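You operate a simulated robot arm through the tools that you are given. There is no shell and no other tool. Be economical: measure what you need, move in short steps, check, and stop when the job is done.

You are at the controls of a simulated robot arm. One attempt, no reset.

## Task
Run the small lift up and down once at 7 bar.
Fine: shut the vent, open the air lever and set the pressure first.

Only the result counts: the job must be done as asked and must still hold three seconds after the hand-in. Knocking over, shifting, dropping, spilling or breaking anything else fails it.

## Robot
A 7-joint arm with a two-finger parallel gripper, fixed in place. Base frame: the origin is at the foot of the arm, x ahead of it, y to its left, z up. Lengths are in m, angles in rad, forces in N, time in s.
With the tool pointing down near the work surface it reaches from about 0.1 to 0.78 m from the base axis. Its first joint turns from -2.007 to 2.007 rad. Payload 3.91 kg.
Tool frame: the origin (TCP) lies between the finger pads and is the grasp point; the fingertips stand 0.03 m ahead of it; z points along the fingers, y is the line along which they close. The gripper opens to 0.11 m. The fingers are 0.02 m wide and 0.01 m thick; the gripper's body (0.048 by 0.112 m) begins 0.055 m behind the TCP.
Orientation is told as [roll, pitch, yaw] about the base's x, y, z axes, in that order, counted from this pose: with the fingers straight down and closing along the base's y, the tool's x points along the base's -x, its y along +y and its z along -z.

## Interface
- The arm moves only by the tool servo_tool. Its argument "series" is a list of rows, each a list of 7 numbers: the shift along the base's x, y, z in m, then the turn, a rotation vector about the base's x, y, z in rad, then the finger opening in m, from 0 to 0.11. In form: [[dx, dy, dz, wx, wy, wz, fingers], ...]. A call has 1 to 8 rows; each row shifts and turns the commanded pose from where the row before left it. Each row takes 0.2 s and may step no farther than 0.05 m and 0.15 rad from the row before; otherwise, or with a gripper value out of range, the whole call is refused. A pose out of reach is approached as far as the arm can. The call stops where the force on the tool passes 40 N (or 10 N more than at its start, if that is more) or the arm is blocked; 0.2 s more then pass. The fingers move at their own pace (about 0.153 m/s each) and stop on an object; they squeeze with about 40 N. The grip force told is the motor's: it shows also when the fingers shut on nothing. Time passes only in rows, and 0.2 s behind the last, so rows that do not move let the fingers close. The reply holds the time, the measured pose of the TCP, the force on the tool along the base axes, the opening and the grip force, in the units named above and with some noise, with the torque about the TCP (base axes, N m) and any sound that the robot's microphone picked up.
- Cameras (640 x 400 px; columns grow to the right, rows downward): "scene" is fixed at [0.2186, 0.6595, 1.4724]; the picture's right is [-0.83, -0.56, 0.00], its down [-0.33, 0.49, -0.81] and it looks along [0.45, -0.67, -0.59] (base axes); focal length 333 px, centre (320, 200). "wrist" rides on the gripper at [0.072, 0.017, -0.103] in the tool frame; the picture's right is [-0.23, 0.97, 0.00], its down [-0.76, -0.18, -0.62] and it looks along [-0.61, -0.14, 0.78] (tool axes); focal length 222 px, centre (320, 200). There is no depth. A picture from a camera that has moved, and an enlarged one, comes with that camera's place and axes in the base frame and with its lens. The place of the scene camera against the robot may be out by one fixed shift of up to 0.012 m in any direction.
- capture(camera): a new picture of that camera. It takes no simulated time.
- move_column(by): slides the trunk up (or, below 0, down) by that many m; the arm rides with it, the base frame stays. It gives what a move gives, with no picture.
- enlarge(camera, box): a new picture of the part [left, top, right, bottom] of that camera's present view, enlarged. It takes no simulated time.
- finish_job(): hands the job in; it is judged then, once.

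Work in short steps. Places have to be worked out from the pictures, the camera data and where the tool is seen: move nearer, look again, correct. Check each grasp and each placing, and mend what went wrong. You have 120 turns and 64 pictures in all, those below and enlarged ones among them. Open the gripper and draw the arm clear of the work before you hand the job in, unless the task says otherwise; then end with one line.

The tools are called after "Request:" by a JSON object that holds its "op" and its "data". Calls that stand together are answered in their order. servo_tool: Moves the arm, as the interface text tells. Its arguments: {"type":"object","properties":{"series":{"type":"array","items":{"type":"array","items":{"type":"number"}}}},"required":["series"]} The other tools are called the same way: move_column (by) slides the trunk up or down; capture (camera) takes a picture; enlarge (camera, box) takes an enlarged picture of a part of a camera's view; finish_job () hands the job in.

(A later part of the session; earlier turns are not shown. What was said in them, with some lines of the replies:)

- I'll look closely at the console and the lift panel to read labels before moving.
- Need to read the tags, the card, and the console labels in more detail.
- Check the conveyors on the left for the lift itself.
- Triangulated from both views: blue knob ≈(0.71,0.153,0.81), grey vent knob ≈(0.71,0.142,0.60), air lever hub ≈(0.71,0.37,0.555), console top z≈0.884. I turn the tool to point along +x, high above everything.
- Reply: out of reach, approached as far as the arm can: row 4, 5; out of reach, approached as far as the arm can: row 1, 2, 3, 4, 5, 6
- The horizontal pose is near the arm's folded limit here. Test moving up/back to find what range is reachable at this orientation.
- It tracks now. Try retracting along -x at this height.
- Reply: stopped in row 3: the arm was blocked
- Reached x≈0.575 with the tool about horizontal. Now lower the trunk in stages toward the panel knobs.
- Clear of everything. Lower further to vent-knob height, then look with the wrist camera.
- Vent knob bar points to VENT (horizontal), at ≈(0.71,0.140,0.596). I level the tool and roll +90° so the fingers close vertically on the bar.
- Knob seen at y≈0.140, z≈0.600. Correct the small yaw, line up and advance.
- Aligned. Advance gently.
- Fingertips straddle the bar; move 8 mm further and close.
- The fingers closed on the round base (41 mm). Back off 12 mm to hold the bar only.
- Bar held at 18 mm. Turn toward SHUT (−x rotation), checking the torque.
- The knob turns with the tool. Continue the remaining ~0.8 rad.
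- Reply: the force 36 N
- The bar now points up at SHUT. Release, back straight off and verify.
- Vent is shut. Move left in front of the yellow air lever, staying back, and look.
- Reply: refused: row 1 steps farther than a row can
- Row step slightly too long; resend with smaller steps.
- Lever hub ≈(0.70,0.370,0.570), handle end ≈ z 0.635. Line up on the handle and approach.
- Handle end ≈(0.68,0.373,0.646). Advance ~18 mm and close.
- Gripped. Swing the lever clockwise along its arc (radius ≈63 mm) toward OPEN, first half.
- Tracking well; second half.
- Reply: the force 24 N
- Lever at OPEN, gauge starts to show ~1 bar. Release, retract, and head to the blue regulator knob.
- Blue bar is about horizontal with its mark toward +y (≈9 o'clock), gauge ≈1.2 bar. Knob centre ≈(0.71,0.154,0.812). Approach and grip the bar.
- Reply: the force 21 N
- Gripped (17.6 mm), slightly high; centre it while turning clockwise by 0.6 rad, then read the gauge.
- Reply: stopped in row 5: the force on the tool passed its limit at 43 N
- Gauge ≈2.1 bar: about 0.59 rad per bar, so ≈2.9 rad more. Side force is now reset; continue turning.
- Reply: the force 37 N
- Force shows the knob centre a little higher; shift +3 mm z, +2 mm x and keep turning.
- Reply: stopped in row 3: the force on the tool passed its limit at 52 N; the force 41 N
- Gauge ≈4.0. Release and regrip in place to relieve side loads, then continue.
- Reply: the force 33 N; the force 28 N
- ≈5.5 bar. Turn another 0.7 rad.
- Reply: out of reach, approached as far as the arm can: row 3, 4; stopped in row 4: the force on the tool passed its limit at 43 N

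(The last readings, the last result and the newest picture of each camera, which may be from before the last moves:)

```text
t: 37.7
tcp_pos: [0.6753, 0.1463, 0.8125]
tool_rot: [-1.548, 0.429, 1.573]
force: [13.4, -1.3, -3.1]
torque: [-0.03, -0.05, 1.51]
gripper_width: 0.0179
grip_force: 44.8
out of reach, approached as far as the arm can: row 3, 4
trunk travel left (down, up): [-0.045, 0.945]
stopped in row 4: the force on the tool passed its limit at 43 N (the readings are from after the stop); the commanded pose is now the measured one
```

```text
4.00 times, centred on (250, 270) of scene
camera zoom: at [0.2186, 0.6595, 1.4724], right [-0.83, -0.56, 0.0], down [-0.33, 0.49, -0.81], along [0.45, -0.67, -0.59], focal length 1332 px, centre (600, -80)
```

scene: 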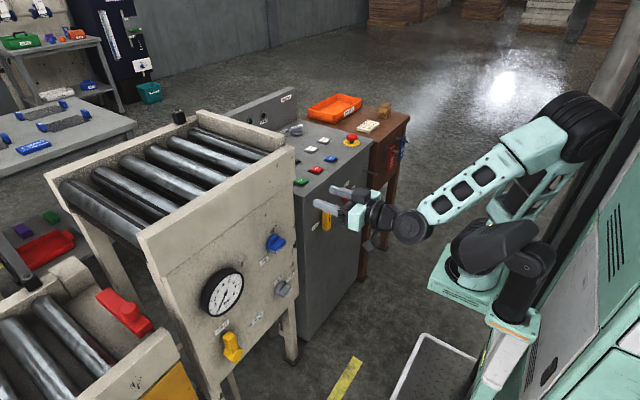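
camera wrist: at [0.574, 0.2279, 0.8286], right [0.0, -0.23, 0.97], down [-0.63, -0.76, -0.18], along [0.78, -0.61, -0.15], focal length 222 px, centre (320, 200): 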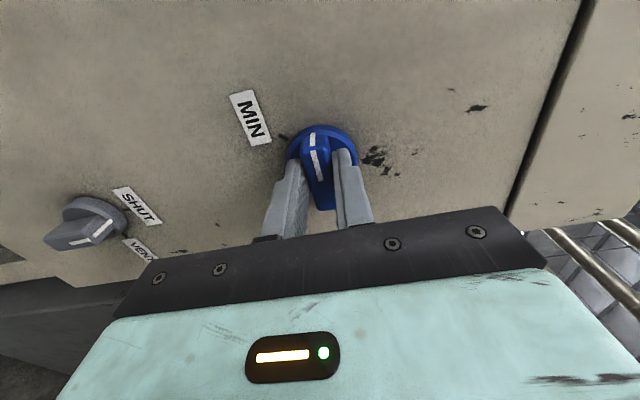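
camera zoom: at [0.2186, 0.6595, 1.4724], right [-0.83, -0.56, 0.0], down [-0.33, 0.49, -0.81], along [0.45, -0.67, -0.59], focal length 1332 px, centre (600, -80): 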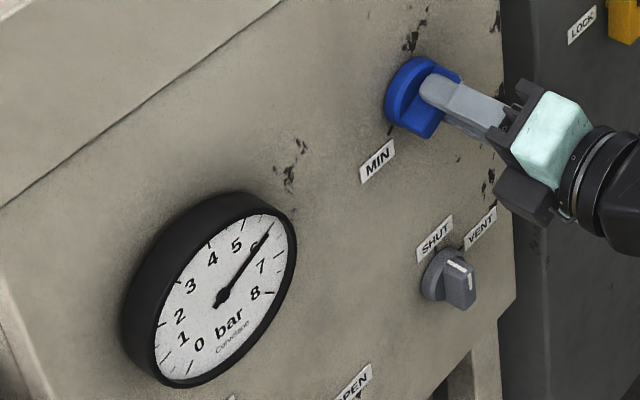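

Wrist limit reached at ≈6.0 bar. Release, back off, roll back by π and regrip for the last ~1 bar.

Request:
{"op": "servo_tool", "data": {"series": [[0, 0, 0, 0, 0, 0, 0.06], [0, 0, 0, 0, 0, 0, 0.06], [-0.03, 0, 0, 0, 0, 0, 0.06], [-0.03, 0, 0, 0, 0, 0, 0.06], [0, 0, 0, -0.15, 0, 0, 0.06], [0, 0, 0, -0.15, 0, 0, 0.06], [0, 0, 0, -0.15, 0, 0, 0.06], [0, 0, 0, -0.15, 0, 0, 0.06]]}}

Request:
{"op": "servo_tool", "data": {"series": [[0, 0, 0, -0.15, 0, 0, 0.06], [0, 0, 0, -0.15, 0, 0, 0.06], [0, 0, 0, -0.15, 0, 0, 0.06], [0, 0, 0, -0.15, 0, 0, 0.06], [0, 0, 0, -0.15, 0, 0, 0.06], [0, 0, 0, -0.15, 0, 0, 0.06], [0, 0, 0, -0.15, 0, 0, 0.06], [0, 0, 0, -0.15, 0, 0, 0.06]]}}

Request:
{"op": "servo_tool", "data": {"series": [[0, 0, 0, -0.15, 0, 0, 0.06], [0, 0, 0, -0.15, 0, 0, 0.06], [0, 0, 0, -0.15, 0, 0, 0.06], [0, 0, 0, -0.15, 0, 0, 0.06], [0, 0, 0, -0.15, 0, 0, 0.06], [0, 0, 0, -0.15, 0, 0, 0.06], [0, 0, 0, -0.15, 0, 0, 0.06], [0, 0, 0, -0.15, 0, 0, 0.06]]}}

Request:
{"op": "capture", "data": {"camera": "wrist"}}

```text
t: 39.5
tcp_pos: [0.6143, 0.1446, 0.8145]
tool_rot: [-1.552, 1.032, 1.57]
force: [0.2, 0.6, 0.0]
torque: [0.01, -0.04, -0.02]
gripper_width: 0.06
grip_force: 0.0
trunk travel left (down, up): [-0.045, 0.945]
```

```text
t: 41.3
tcp_pos: [0.615, 0.1449, 0.8139]
tool_rot: [1.59, 0.911, -1.569]
force: [-0.7, -0.9, -0.1]
torque: [-0.03, 0.02, -0.04]
gripper_width: 0.0602
grip_force: 0.0
trunk travel left (down, up): [-0.045, 0.945]
```

```text
t: 43.1
tcp_pos: [0.615, 0.1451, 0.8149]
tool_rot: [1.59, -0.287, -1.572]
force: [-0.3, -0.3, -0.8]
torque: [0.01, -0.01, -0.01]
gripper_width: 0.06
grip_force: 0.1
trunk travel left (down, up): [-0.045, 0.945]
```

```text
24 pictures are left
camera wrist: at [0.5111, 0.2177, 0.8086], right [-0.02, 0.06, 1.0], down [-0.62, -0.78, 0.03], along [0.78, -0.62, 0.05], focal length 222 px, centre (320, 200)
```

wrist: 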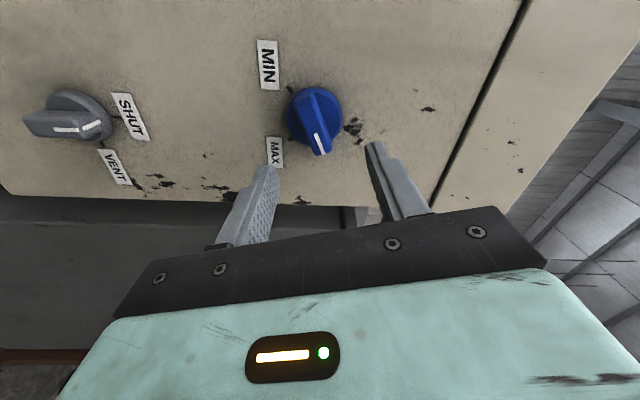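

Knob centre seen at (0.71,0.152,0.812). Align the last 0.14 rad, advance and regrip.

Request:
{"op": "servo_tool", "data": {"series": [[0, 0.006, -0.001, -0.13, 0, 0, 0.06], [0.03, 0, 0, 0, 0, 0, 0.06], [0.03, 0, 0, 0, 0, 0, 0.06], [0, 0, 0, 0, 0, 0, 0.0], [0, 0, 0, 0, 0, 0, 0.0], [0, 0, 0, 0, 0, 0, 0.0]]}}

Request:
{"op": "enlarge", "data": {"camera": "scene", "box": [190, 220, 310, 320]}}

```text
t: 44.5
tcp_pos: [0.6753, 0.1505, 0.8093]
tool_rot: [1.587, -0.416, -1.572]
force: [-7.3, -5.8, -12.7]
torque: [0.01, 0.91, -0.38]
gripper_width: 0.0178
grip_force: 45.2
trunk travel left (down, up): [-0.045, 0.945]
```

```text
4.00 times, centred on (250, 270) of scene
camera zoom: at [0.2186, 0.6595, 1.4724], right [-0.83, -0.56, 0.0], down [-0.33, 0.49, -0.81], along [0.45, -0.67, -0.59], focal length 1332 px, centre (600, -80)
```

zoom: 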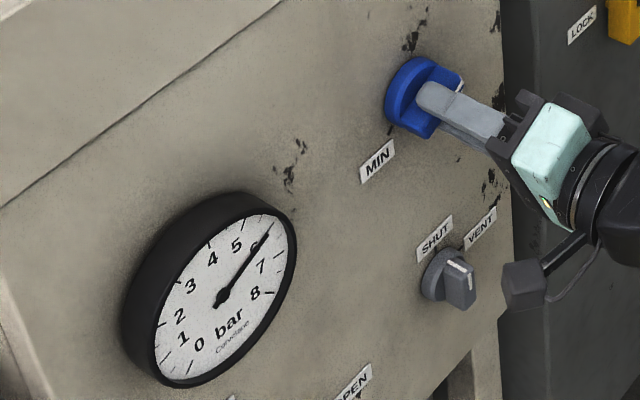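

Gripped; turn +0.5 rad then read the gauge up close.

Request:
{"op": "servo_tool", "data": {"series": [[0, 0, -0.001, 0.13, 0, 0, 0], [0, 0, 0, 0.13, 0, 0, 0], [0, 0, 0, 0.13, 0, 0, 0], [0, 0, 0, 0.11, 0, 0, 0], [0, 0, 0, 0, 0, 0, 0]]}}

Request:
{"op": "enlarge", "data": {"camera": "scene", "box": [198, 264, 246, 318]}}

```text
t: 45.7
tcp_pos: [0.6744, 0.1497, 0.8098]
tool_rot: [1.589, 0.086, -1.571]
force: [-3.4, -7.2, -21.2]
torque: [0.04, 1.09, 0.59]
gripper_width: 0.018
grip_force: 44.9
trunk travel left (down, up): [-0.045, 0.945]
```

```text
7.41 times, centred on (222, 291) of scene
camera zoom: at [0.2186, 0.6595, 1.4724], right [-0.83, -0.56, 0.0], down [-0.33, 0.49, -0.81], along [0.45, -0.67, -0.59], focal length 2467 px, centre (1046, -474)
```

zoom: 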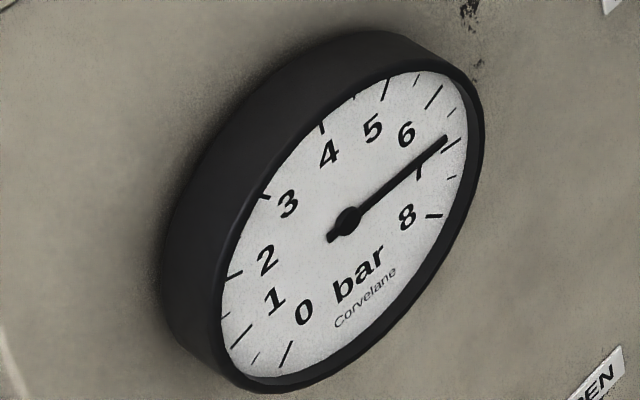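

Reads ≈6.75 bar (parallax considered). Turn another 0.13 rad and compare.

Request:
{"op": "servo_tool", "data": {"series": [[0, 0, 0, 0.07, 0, 0, 0], [0, 0, 0, 0.06, 0, 0, 0], [0, 0, 0, 0, 0, 0, 0], [0, 0, 0, 0, 0, 0, 0]]}}

Request:
{"op": "enlarge", "data": {"camera": "scene", "box": [212, 264, 244, 304]}}

```text
t: 46.7
tcp_pos: [0.6742, 0.1503, 0.81]
tool_rot: [1.588, 0.214, -1.571]
force: [-4.5, -0.7, -25.2]
torque: [-0.01, 1.34, -0.37]
gripper_width: 0.018
grip_force: 44.8
trunk travel left (down, up): [-0.045, 0.945]
```

```text
10.00 times, centred on (228, 284) of scene
camera zoom: at [0.2186, 0.6595, 1.4724], right [-0.83, -0.56, 0.0], down [-0.33, 0.49, -0.81], along [0.45, -0.67, -0.59], focal length 3330 px, centre (1240, -640)
```

zoom: 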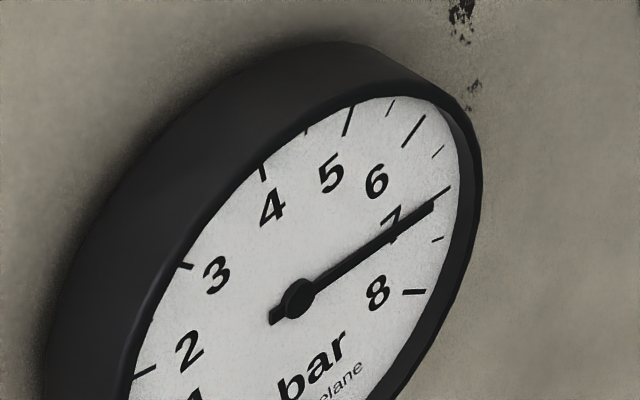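

Needle is practically over the 7 tick. Release, back off, and view the gauge face-on with the wrist camera for confirmation.

Request:
{"op": "servo_tool", "data": {"series": [[0, 0, 0, 0, 0, 0, 0.06], [0, 0, 0, 0, 0, 0, 0.06], [-0.045, 0, 0, 0, 0, 0, 0.06], [-0.045, 0, 0, -0.1, 0, 0, 0.06], [0, 0.03, -0.02, -0.1, 0, 0.1, 0.06], [0, 0.03, -0.02, 0, 0, 0.15, 0.06], [0, 0.03, -0.02, 0, 0, 0.15, 0.06], [0, 0.03, -0.02, 0, 0, 0.15, 0.06]]}}

Request:
{"op": "capture", "data": {"camera": "wrist"}}

```text
t: 48.5
tcp_pos: [0.5878, 0.2695, 0.7316]
tool_rot: [1.584, 0.015, -1.02]
force: [-0.3, 0.4, -1.0]
torque: [-0.03, -0.01, -0.05]
gripper_width: 0.06
grip_force: 0.1
trunk travel left (down, up): [-0.045, 0.945]
```

```text
20 pictures are left
camera wrist: at [0.4616, 0.2773, 0.7508], right [0.12, -0.21, 0.97], down [-0.13, -0.97, -0.2], along [0.98, -0.1, -0.14], focal length 222 px, centre (320, 200)
```

wrist: 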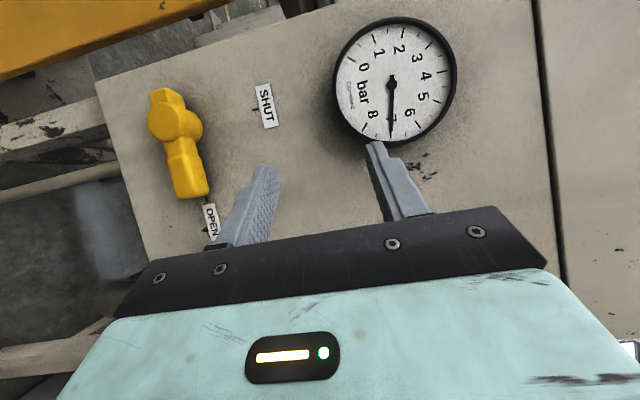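

Request:
{"op": "enlarge", "data": {"camera": "wrist", "box": [330, 10, 460, 150]}}

```text
2.86 times, centred on (395, 80) of wrist
camera zoom: at [0.4616, 0.2773, 0.7508], right [0.12, -0.21, 0.97], down [-0.13, -0.97, -0.2], along [0.98, -0.1, -0.14], focal length 635 px, centre (106, 543)
```

zoom: 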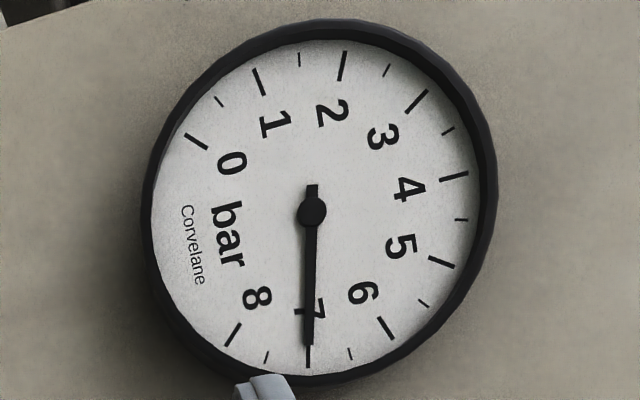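

Needle exactly at 7 bar. Pressure, lever, vent are set. Now raise the trunk to work on the console buttons (UP ≈(0.876,−0.348,0.884), DOWN ≈(0.877,−0.26,0.884)).

Request:
{"op": "servo_tool", "data": {"series": [[0, -0.03, 0, 0, 0, -0.15, 0.03], [0, -0.03, 0, 0, 0, -0.15, 0.03], [0, -0.03, 0, 0, 0, -0.15, 0.0], [0, -0.03, 0, 0, 0, -0.15, 0.0]]}}

Request:
{"op": "move_column", "data": {"by": 0.4}}

Request:
{"op": "servo_tool", "data": {"series": [[0, -0.04, 0, 0, 0, -0.15, 0], [0, -0.04, 0, 0, 0, -0.15, 0], [0, -0.04, 0, 0.139, -0.055, 0, 0], [0, -0.04, 0, 0.139, -0.055, 0, 0], [0, 0, 0, 0.139, -0.055, 0, 0], [0, 0, 0, 0.139, -0.055, 0, 0], [0, 0, 0, 0.139, -0.055, 0, 0], [0, 0, 0, 0.139, -0.055, 0, 0]]}}

Request:
{"op": "servo_tool", "data": {"series": [[0, -0.03, 0, 0.139, -0.055, 0, 0], [0, -0.03, 0, 0.139, -0.055, 0, 0], [0, -0.03, 0, 0.139, -0.055, 0, 0], [0, -0.03, 0, 0.139, -0.055, 0, 0]]}}

Request:
{"op": "capture", "data": {"camera": "wrist"}}

```text
t: 49.5
tcp_pos: [0.5841, 0.1491, 0.7328]
tool_rot: [1.584, 0.013, -1.624]
force: [0.0, 0.0, 0.4]
torque: [0.0, -0.02, 0.0]
gripper_width: 0.0
grip_force: 37.9
trunk travel left (down, up): [-0.045, 0.945]
```

```text
t: 53.3
tcp_pos: [0.5843, 0.1502, 1.1328]
tool_rot: [1.586, 0.014, -1.622]
force: [-0.3, -1.2, 0.0]
torque: [-0.03, 0.01, 0.01]
gripper_width: 0.0
grip_force: 37.2
trunk travel left (down, up): [-0.445, 0.545]
```

```text
t: 55.1
tcp_pos: [0.5854, -0.0101, 1.1335]
tool_rot: [1.62, 0.912, -1.904]
force: [-0.1, 0.4, 0.8]
torque: [0.02, 0.03, 0.0]
gripper_width: 0.0
grip_force: 37.7
trunk travel left (down, up): [-0.445, 0.545]
```

```text
t: 56.1
tcp_pos: [0.6122, -0.107, 1.087]
tool_rot: [2.006, 1.505, -1.526]
force: [-1.4, 0.1, 0.9]
torque: [0.03, 0.03, 0.01]
gripper_width: 0.0
grip_force: 38.0
out of reach, approached as far as the arm can: row 1, 2, 3, 4
trunk travel left (down, up): [-0.445, 0.545]
```

```text
18 pictures are left
camera wrist: at [0.5097, -0.079, 1.1583], right [-0.37, -0.91, -0.17], down [-0.51, 0.35, -0.79], along [0.78, -0.21, -0.59], focal length 222 px, centre (320, 200)
```

wrist: 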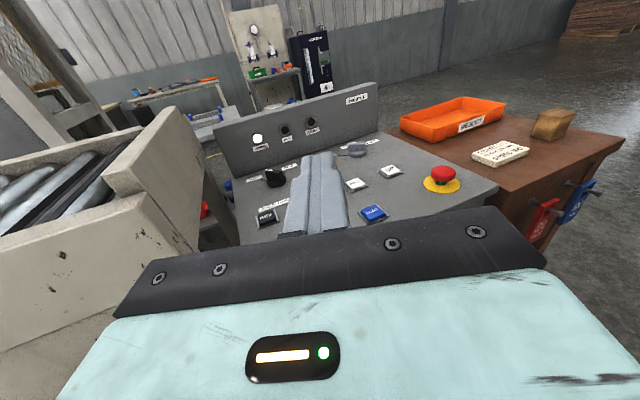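

Great upright view. Enlarge the console to read lamps, mode selector and labels.

Request:
{"op": "enlarge", "data": {"camera": "wrist", "box": [220, 80, 470, 230]}}

Request:
{"op": "enlarge", "data": {"camera": "wrist", "box": [230, 120, 330, 210]}}

```text
2.56 times, centred on (345, 155) of wrist
camera zoom: at [0.5097, -0.079, 1.1583], right [-0.37, -0.91, -0.17], down [-0.51, 0.35, -0.79], along [0.78, -0.21, -0.59], focal length 569 px, centre (256, 315)
```

zoom: 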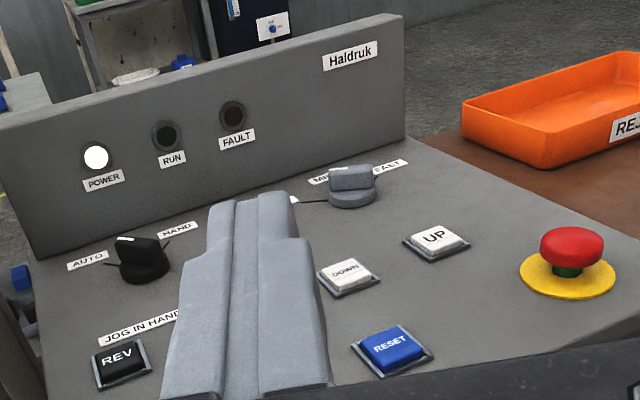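

```text
4.44 times, centred on (280, 165) of wrist
camera zoom: at [0.5097, -0.079, 1.1583], right [-0.37, -0.91, -0.17], down [-0.51, 0.35, -0.79], along [0.78, -0.21, -0.59], focal length 987 px, centre (498, 356)
```

zoom: 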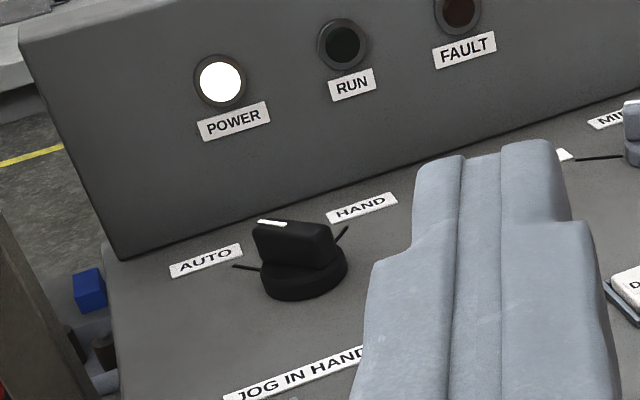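

Power on, no fault, mode AUTO. I pitch the tool down ~43° and move over the UP button staying high.

Request:
{"op": "servo_tool", "data": {"series": [[0.02, -0.02, 0, 0.0567, 0.1388, 0, 0], [0.02, -0.02, 0, 0.0567, 0.1388, 0, 0], [0.02, -0.02, 0, 0.0567, 0.1388, 0, 0], [0.02, -0.02, 0, 0.0567, 0.1388, 0, 0], [0.02, -0.02, 0, 0.0567, 0.1388, 0, 0], [0.03, -0.03, 0, 0, 0, 0, 0]]}}

Request:
{"op": "servo_tool", "data": {"series": [[0.03, -0.03, 0, 0, 0, 0, 0], [0.03, -0.03, -0.01, 0, 0, 0, 0], [0.03, -0.03, -0.02, 0, 0, 0, 0], [0.02, -0.015, -0.03, 0, 0, 0, 0]]}}

Request:
{"op": "capture", "data": {"camera": "wrist"}}

```text
t: 57.5
tcp_pos: [0.7434, -0.2368, 1.0872]
tool_rot: [0.072, 0.849, 2.847]
force: [-0.1, -0.3, -0.2]
torque: [-0.01, 0.01, -0.04]
gripper_width: 0.0
grip_force: 37.8
trunk travel left (down, up): [-0.445, 0.545]
```

```text
t: 58.5
tcp_pos: [0.8517, -0.3439, 1.0258]
tool_rot: [0.071, 0.848, 2.847]
force: [-0.7, 0.4, 0.8]
torque: [0.01, 0.02, -0.04]
gripper_width: 0.0002
grip_force: 37.9
trunk travel left (down, up): [-0.445, 0.545]
```

```text
15 pictures are left
camera wrist: at [0.8198, -0.344, 1.1506], right [-0.48, -0.87, -0.12], down [-0.85, 0.49, -0.17], along [0.21, 0.03, -0.98], focal length 222 px, centre (320, 200)
```

wrist: 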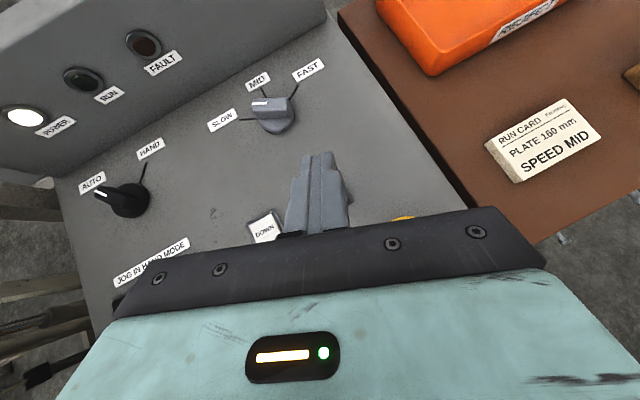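

DOWN confirmed at (0.880,−0.260), so UP ≈(0.880,−0.350). Descend over UP to just above.

Request:
{"op": "servo_tool", "data": {"series": [[0.012, 0, -0.045, 0, 0, 0, 0], [0, 0, -0.045, 0, 0, 0, 0], [0, 0, -0.012, 0, 0, 0, 0]]}}

Request:
{"op": "enlarge", "data": {"camera": "scene", "box": [260, 90, 380, 210]}}

```text
t: 59.3
tcp_pos: [0.8632, -0.3438, 0.9248]
tool_rot: [0.07, 0.847, 2.847]
force: [0.4, -0.3, 0.0]
torque: [0.01, 0.01, -0.02]
gripper_width: 0.0
grip_force: 38.3
trunk travel left (down, up): [-0.445, 0.545]
```

```text
3.33 times, centred on (320, 150) of scene
camera zoom: at [0.2186, 0.6595, 1.4724], right [-0.83, -0.56, 0.0], down [-0.33, 0.49, -0.81], along [0.45, -0.67, -0.59], focal length 1110 px, centre (320, 367)
```

zoom: 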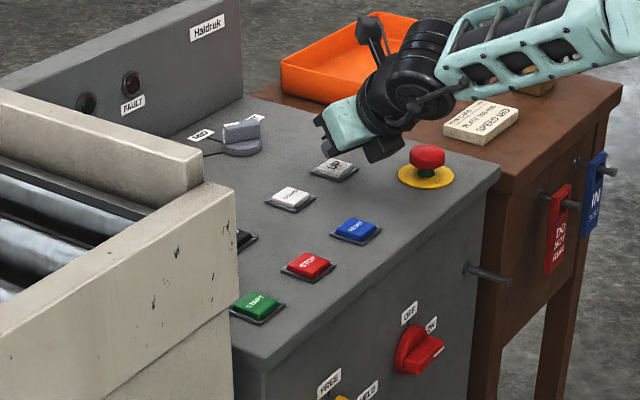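

Positioned over UP, clear of the e-stop. Press.

Request:
{"op": "servo_tool", "data": {"series": [[0, 0, -0.01, 0, 0, 0, 0], [0, 0, -0.006, 0, 0, 0, 0], [0, 0, -0.004, 0, 0, 0, 0], [0, 0, -0.003, 0, 0, 0, 0]]}}

Request:
{"op": "capture", "data": {"camera": "scene"}}

```text
t: 60.3
tcp_pos: [0.8635, -0.3438, 0.9084]
tool_rot: [0.072, 0.855, 2.848]
force: [-4.7, 0.2, 30.4]
torque: [-0.13, -0.3, -0.01]
gripper_width: 0.0001
grip_force: 38.0
trunk travel left (down, up): [-0.445, 0.545]
heard: click
```

```text
13 pictures are left
```

scene: 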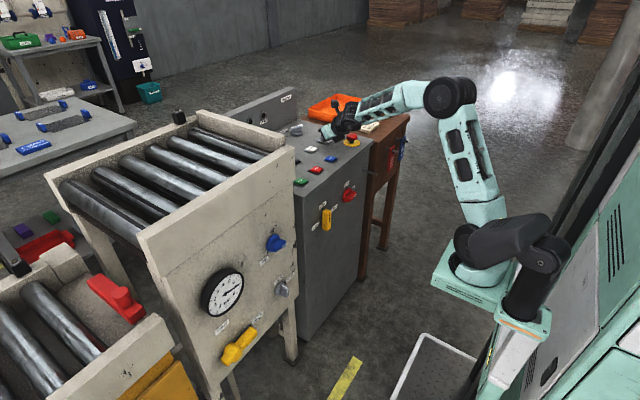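

Click heard and the small roller table at lower left has begun to rise. Hold and watch.

Request:
{"op": "servo_tool", "data": {"series": [[0, 0, 0, 0, 0, 0, 0], [0, 0, 0, 0, 0, 0, 0], [0, 0, 0, 0, 0, 0, 0], [0, 0, 0, 0, 0, 0, 0], [0, 0, 0, 0, 0, 0, 0], [0, 0, 0, 0, 0, 0, 0], [0, 0, 0, 0, 0, 0, 0], [0, 0, 0, 0, 0, 0, 0]]}}

Request:
{"op": "capture", "data": {"camera": "scene"}}

```text
t: 62.1
tcp_pos: [0.8625, -0.3421, 0.9073]
tool_rot: [0.071, 0.855, 2.846]
force: [-0.7, 0.7, 33.0]
torque: [-0.15, -0.48, 0.0]
gripper_width: 0.0002
grip_force: 38.2
trunk travel left (down, up): [-0.445, 0.545]
```

```text
12 pictures are left
```

scene: 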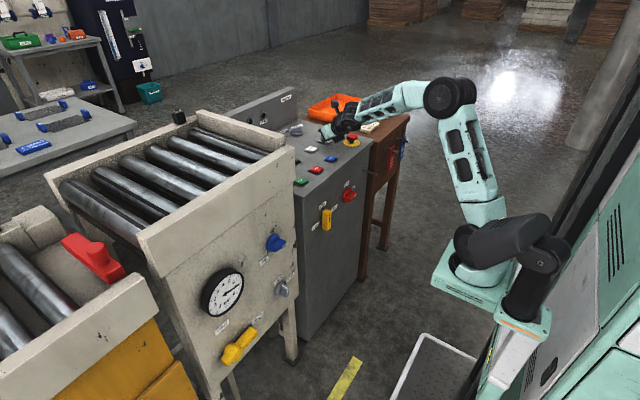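

Rising steadily. Keep holding until it stops.

Request:
{"op": "servo_tool", "data": {"series": [[0, 0, 0, 0, 0, 0, 0], [0, 0, 0, 0, 0, 0, 0], [0, 0, 0, 0, 0, 0, 0], [0, 0, 0, 0, 0, 0, 0], [0, 0, 0, 0, 0, 0, 0], [0, 0, 0, 0, 0, 0, 0], [0, 0, 0, 0, 0, 0, 0], [0, 0, 0, 0, 0, 0, 0]]}}

Request:
{"op": "servo_tool", "data": {"series": [[0, 0, 0, 0, 0, 0, 0], [0, 0, 0, 0, 0, 0, 0], [0, 0, 0, 0, 0, 0, 0], [0, 0, 0, 0, 0, 0, 0], [0, 0, 0, 0, 0, 0, 0], [0, 0, 0, 0, 0, 0, 0], [0, 0, 0, 0, 0, 0, 0], [0, 0, 0, 0, 0, 0, 0]]}}

Request:
{"op": "capture", "data": {"camera": "scene"}}

```text
t: 63.9
tcp_pos: [0.8628, -0.342, 0.9079]
tool_rot: [0.072, 0.855, 2.848]
force: [-0.6, 1.1, 33.4]
torque: [-0.14, -0.5, 0.01]
gripper_width: 0.0
grip_force: 37.2
trunk travel left (down, up): [-0.445, 0.545]
```

```text
t: 65.7
tcp_pos: [0.8637, -0.3427, 0.9075]
tool_rot: [0.071, 0.857, 2.846]
force: [0.2, 1.0, 32.6]
torque: [-0.14, -0.48, 0.01]
gripper_width: 0.0
grip_force: 37.3
trunk travel left (down, up): [-0.445, 0.545]
```

```text
11 pictures are left
```

scene: 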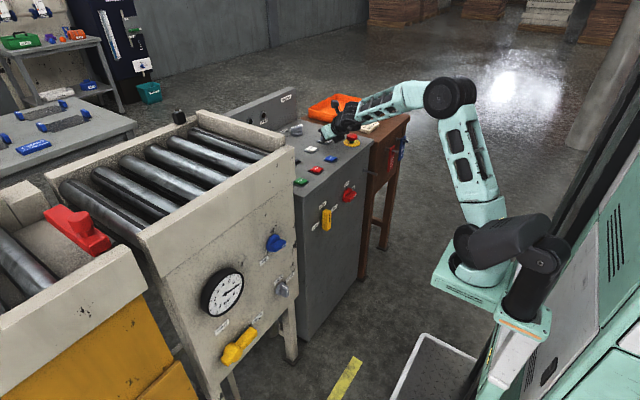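

Near the level of the main conveyor; hold 2.5 s more and compare.

Request:
{"op": "servo_tool", "data": {"series": [[0, 0, 0, 0, 0, 0, 0], [0, 0, 0, 0, 0, 0, 0], [0, 0, 0, 0, 0, 0, 0], [0, 0, 0, 0, 0, 0, 0], [0, 0, 0, 0, 0, 0, 0], [0, 0, 0, 0, 0, 0, 0], [0, 0, 0, 0, 0, 0, 0], [0, 0, 0, 0, 0, 0, 0]]}}

Request:
{"op": "capture", "data": {"camera": "scene"}}

```text
t: 67.5
tcp_pos: [0.8619, -0.3436, 0.9055]
tool_rot: [0.072, 0.855, 2.847]
force: [-0.1, 1.5, 33.2]
torque: [-0.15, -0.51, 0.04]
gripper_width: 0.0
grip_force: 37.7
trunk travel left (down, up): [-0.445, 0.545]
```

```text
10 pictures are left
```

scene: 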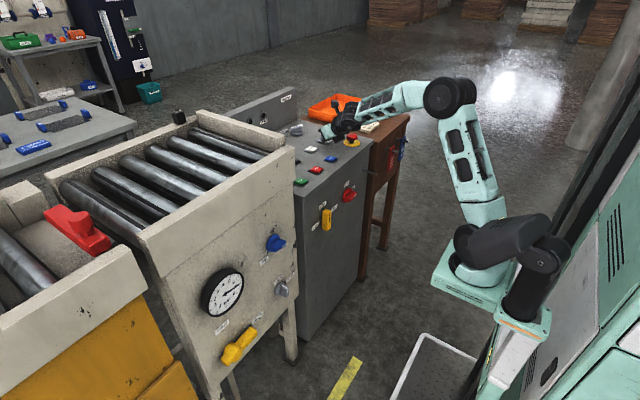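

Lift is at its top and stopped. Lift the finger, shift +0.09 in y to DOWN, and press and hold.

Request:
{"op": "servo_tool", "data": {"series": [[0, 0, 0.035, 0, 0, 0, 0], [0, 0.045, 0, 0, 0, 0, 0], [0, 0.041, 0, 0, 0, 0, 0], [0, 0, 0, 0, 0, 0, 0], [0, 0, -0.02, 0, 0, 0, 0], [0, 0, -0.012, 0, 0, 0, 0], [0, 0, -0.003, 0, 0, 0, 0]]}}

```text
t: 69.1
tcp_pos: [0.8646, -0.2546, 0.908]
tool_rot: [0.07, 0.855, 2.849]
force: [-0.6, 0.4, 25.6]
torque: [-0.16, -0.35, -0.03]
gripper_width: 0.0001
grip_force: 37.7
trunk travel left (down, up): [-0.445, 0.545]
heard: click
```

DOWN clicked. Hold while it descends.

Request:
{"op": "servo_tool", "data": {"series": [[0, 0, -0.001, 0, 0, 0, 0], [0, 0, 0, 0, 0, 0, 0], [0, 0, 0, 0, 0, 0, 0], [0, 0, 0, 0, 0, 0, 0], [0, 0, 0, 0, 0, 0, 0], [0, 0, 0, 0, 0, 0, 0], [0, 0, 0, 0, 0, 0, 0], [0, 0, 0, 0, 0, 0, 0]]}}

Request:
{"op": "servo_tool", "data": {"series": [[0, 0, 0, 0, 0, 0, 0], [0, 0, 0, 0, 0, 0, 0], [0, 0, 0, 0, 0, 0, 0], [0, 0, 0, 0, 0, 0, 0], [0, 0, 0, 0, 0, 0, 0], [0, 0, 0, 0, 0, 0, 0], [0, 0, 0, 0, 0, 0, 0], [0, 0, 0, 0, 0, 0, 0]]}}

Request:
{"op": "servo_tool", "data": {"series": [[0, 0, 0, 0, 0, 0, 0], [0, 0, 0, 0, 0, 0, 0], [0, 0, 0, 0, 0, 0, 0], [0, 0, 0, 0, 0, 0, 0], [0, 0, 0, 0, 0, 0, 0], [0, 0, 0, 0, 0, 0, 0], [0, 0, 0, 0, 0, 0, 0], [0, 0, 0, 0, 0, 0, 0]]}}

Request:
{"op": "capture", "data": {"camera": "scene"}}

```text
t: 70.9
tcp_pos: [0.8639, -0.2554, 0.9059]
tool_rot: [0.069, 0.855, 2.846]
force: [4.3, 6.6, 35.6]
torque: [-0.03, -0.67, 0.12]
gripper_width: 0.0001
grip_force: 38.3
trunk travel left (down, up): [-0.445, 0.545]
```

```text
t: 72.7
tcp_pos: [0.8637, -0.2551, 0.907]
tool_rot: [0.071, 0.855, 2.846]
force: [4.1, 9.0, 36.3]
torque: [0.02, -0.62, 0.17]
gripper_width: 0.0001
grip_force: 37.6
trunk travel left (down, up): [-0.445, 0.545]
```

```text
t: 74.5
tcp_pos: [0.8641, -0.2549, 0.9076]
tool_rot: [0.071, 0.855, 2.848]
force: [4.3, 8.4, 36.0]
torque: [0.04, -0.63, 0.19]
gripper_width: 0.0
grip_force: 37.9
trunk travel left (down, up): [-0.445, 0.545]
```

```text
9 pictures are left
```

scene: 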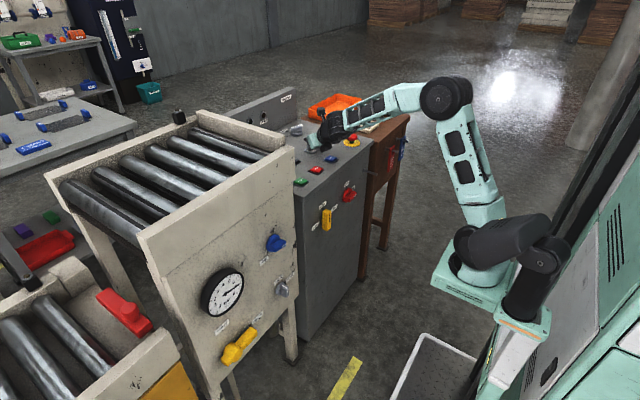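

The table is back at its starting position. Hold one second more, then lift off and retract, and open the gripper.

Request:
{"op": "servo_tool", "data": {"series": [[0, 0, 0, 0, 0, 0, 0], [0, 0, 0, 0, 0, 0, 0], [0, 0, 0, 0, 0, 0, 0], [0, 0, 0, 0, 0, 0, 0], [0, 0, 0.045, 0, 0, 0, 0], [0, 0, 0.045, 0, 0, 0, 0], [0, 0, 0.045, 0, 0, 0, 0], [0, 0, 0.045, 0, 0, 0, 0]]}}

Request:
{"op": "servo_tool", "data": {"series": [[-0.045, 0.01, 0, 0, 0, 0, 0.06], [-0.045, 0.01, 0, 0, 0, 0, 0.06], [-0.045, 0.01, 0, 0, 0, 0, 0.06], [-0.045, 0.01, 0, 0, 0, 0, 0.06]]}}

Request:
{"op": "capture", "data": {"camera": "scene"}}

Request:
{"op": "enlarge", "data": {"camera": "scene", "box": [198, 264, 246, 318]}}

Request:
{"op": "capture", "data": {"camera": "wrist"}}

```text
t: 76.3
tcp_pos: [0.863, -0.259, 1.0798]
tool_rot: [0.071, 0.845, 2.847]
force: [1.1, -0.3, -0.5]
torque: [0.02, -0.02, 0.0]
gripper_width: 0.0002
grip_force: 38.1
trunk travel left (down, up): [-0.445, 0.545]
```

```text
t: 77.3
tcp_pos: [0.683, -0.2162, 1.0811]
tool_rot: [0.07, 0.847, 2.845]
force: [0.1, -0.6, -0.3]
torque: [0.07, -0.02, 0.05]
gripper_width: 0.0598
grip_force: 0.1
trunk travel left (down, up): [-0.445, 0.545]
```

```text
8 pictures are left
```

scene: 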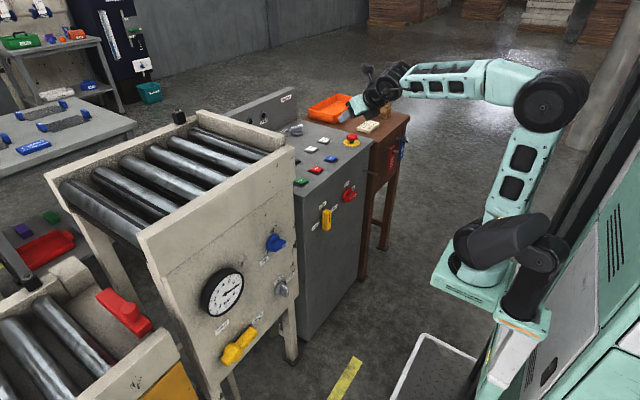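

```text
7.41 times, centred on (222, 291) of scene
camera zoom: at [0.2186, 0.6595, 1.4724], right [-0.83, -0.56, 0.0], down [-0.33, 0.49, -0.81], along [0.45, -0.67, -0.59], focal length 2467 px, centre (1046, -474)
```

zoom: 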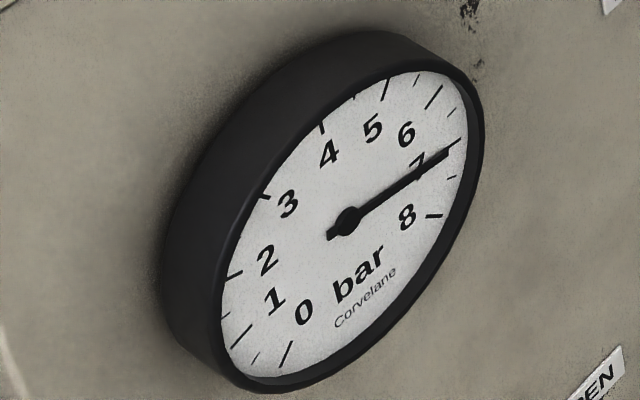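

```text
6 pictures are left
camera wrist: at [0.651, -0.2175, 1.2061], right [-0.48, -0.87, -0.12], down [-0.85, 0.49, -0.17], along [0.21, 0.03, -0.98], focal length 222 px, centre (320, 200)
```

wrist: 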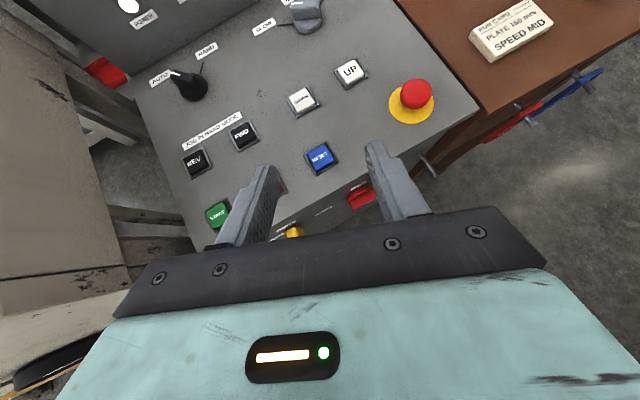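

The lift has gone up and down once, the gauge still reads 7 bar, everything else is undisturbed and the arm is clear. Handing in.

Request:
{"op": "finish_job", "data": {}}

```text
The job is handed in.
```

I shut the vent, opened the air lever and set the pressure to 7 bar. The small lift then ran up to its top and back down to its starting position once, and the gauge still read 7 bar afterwards.
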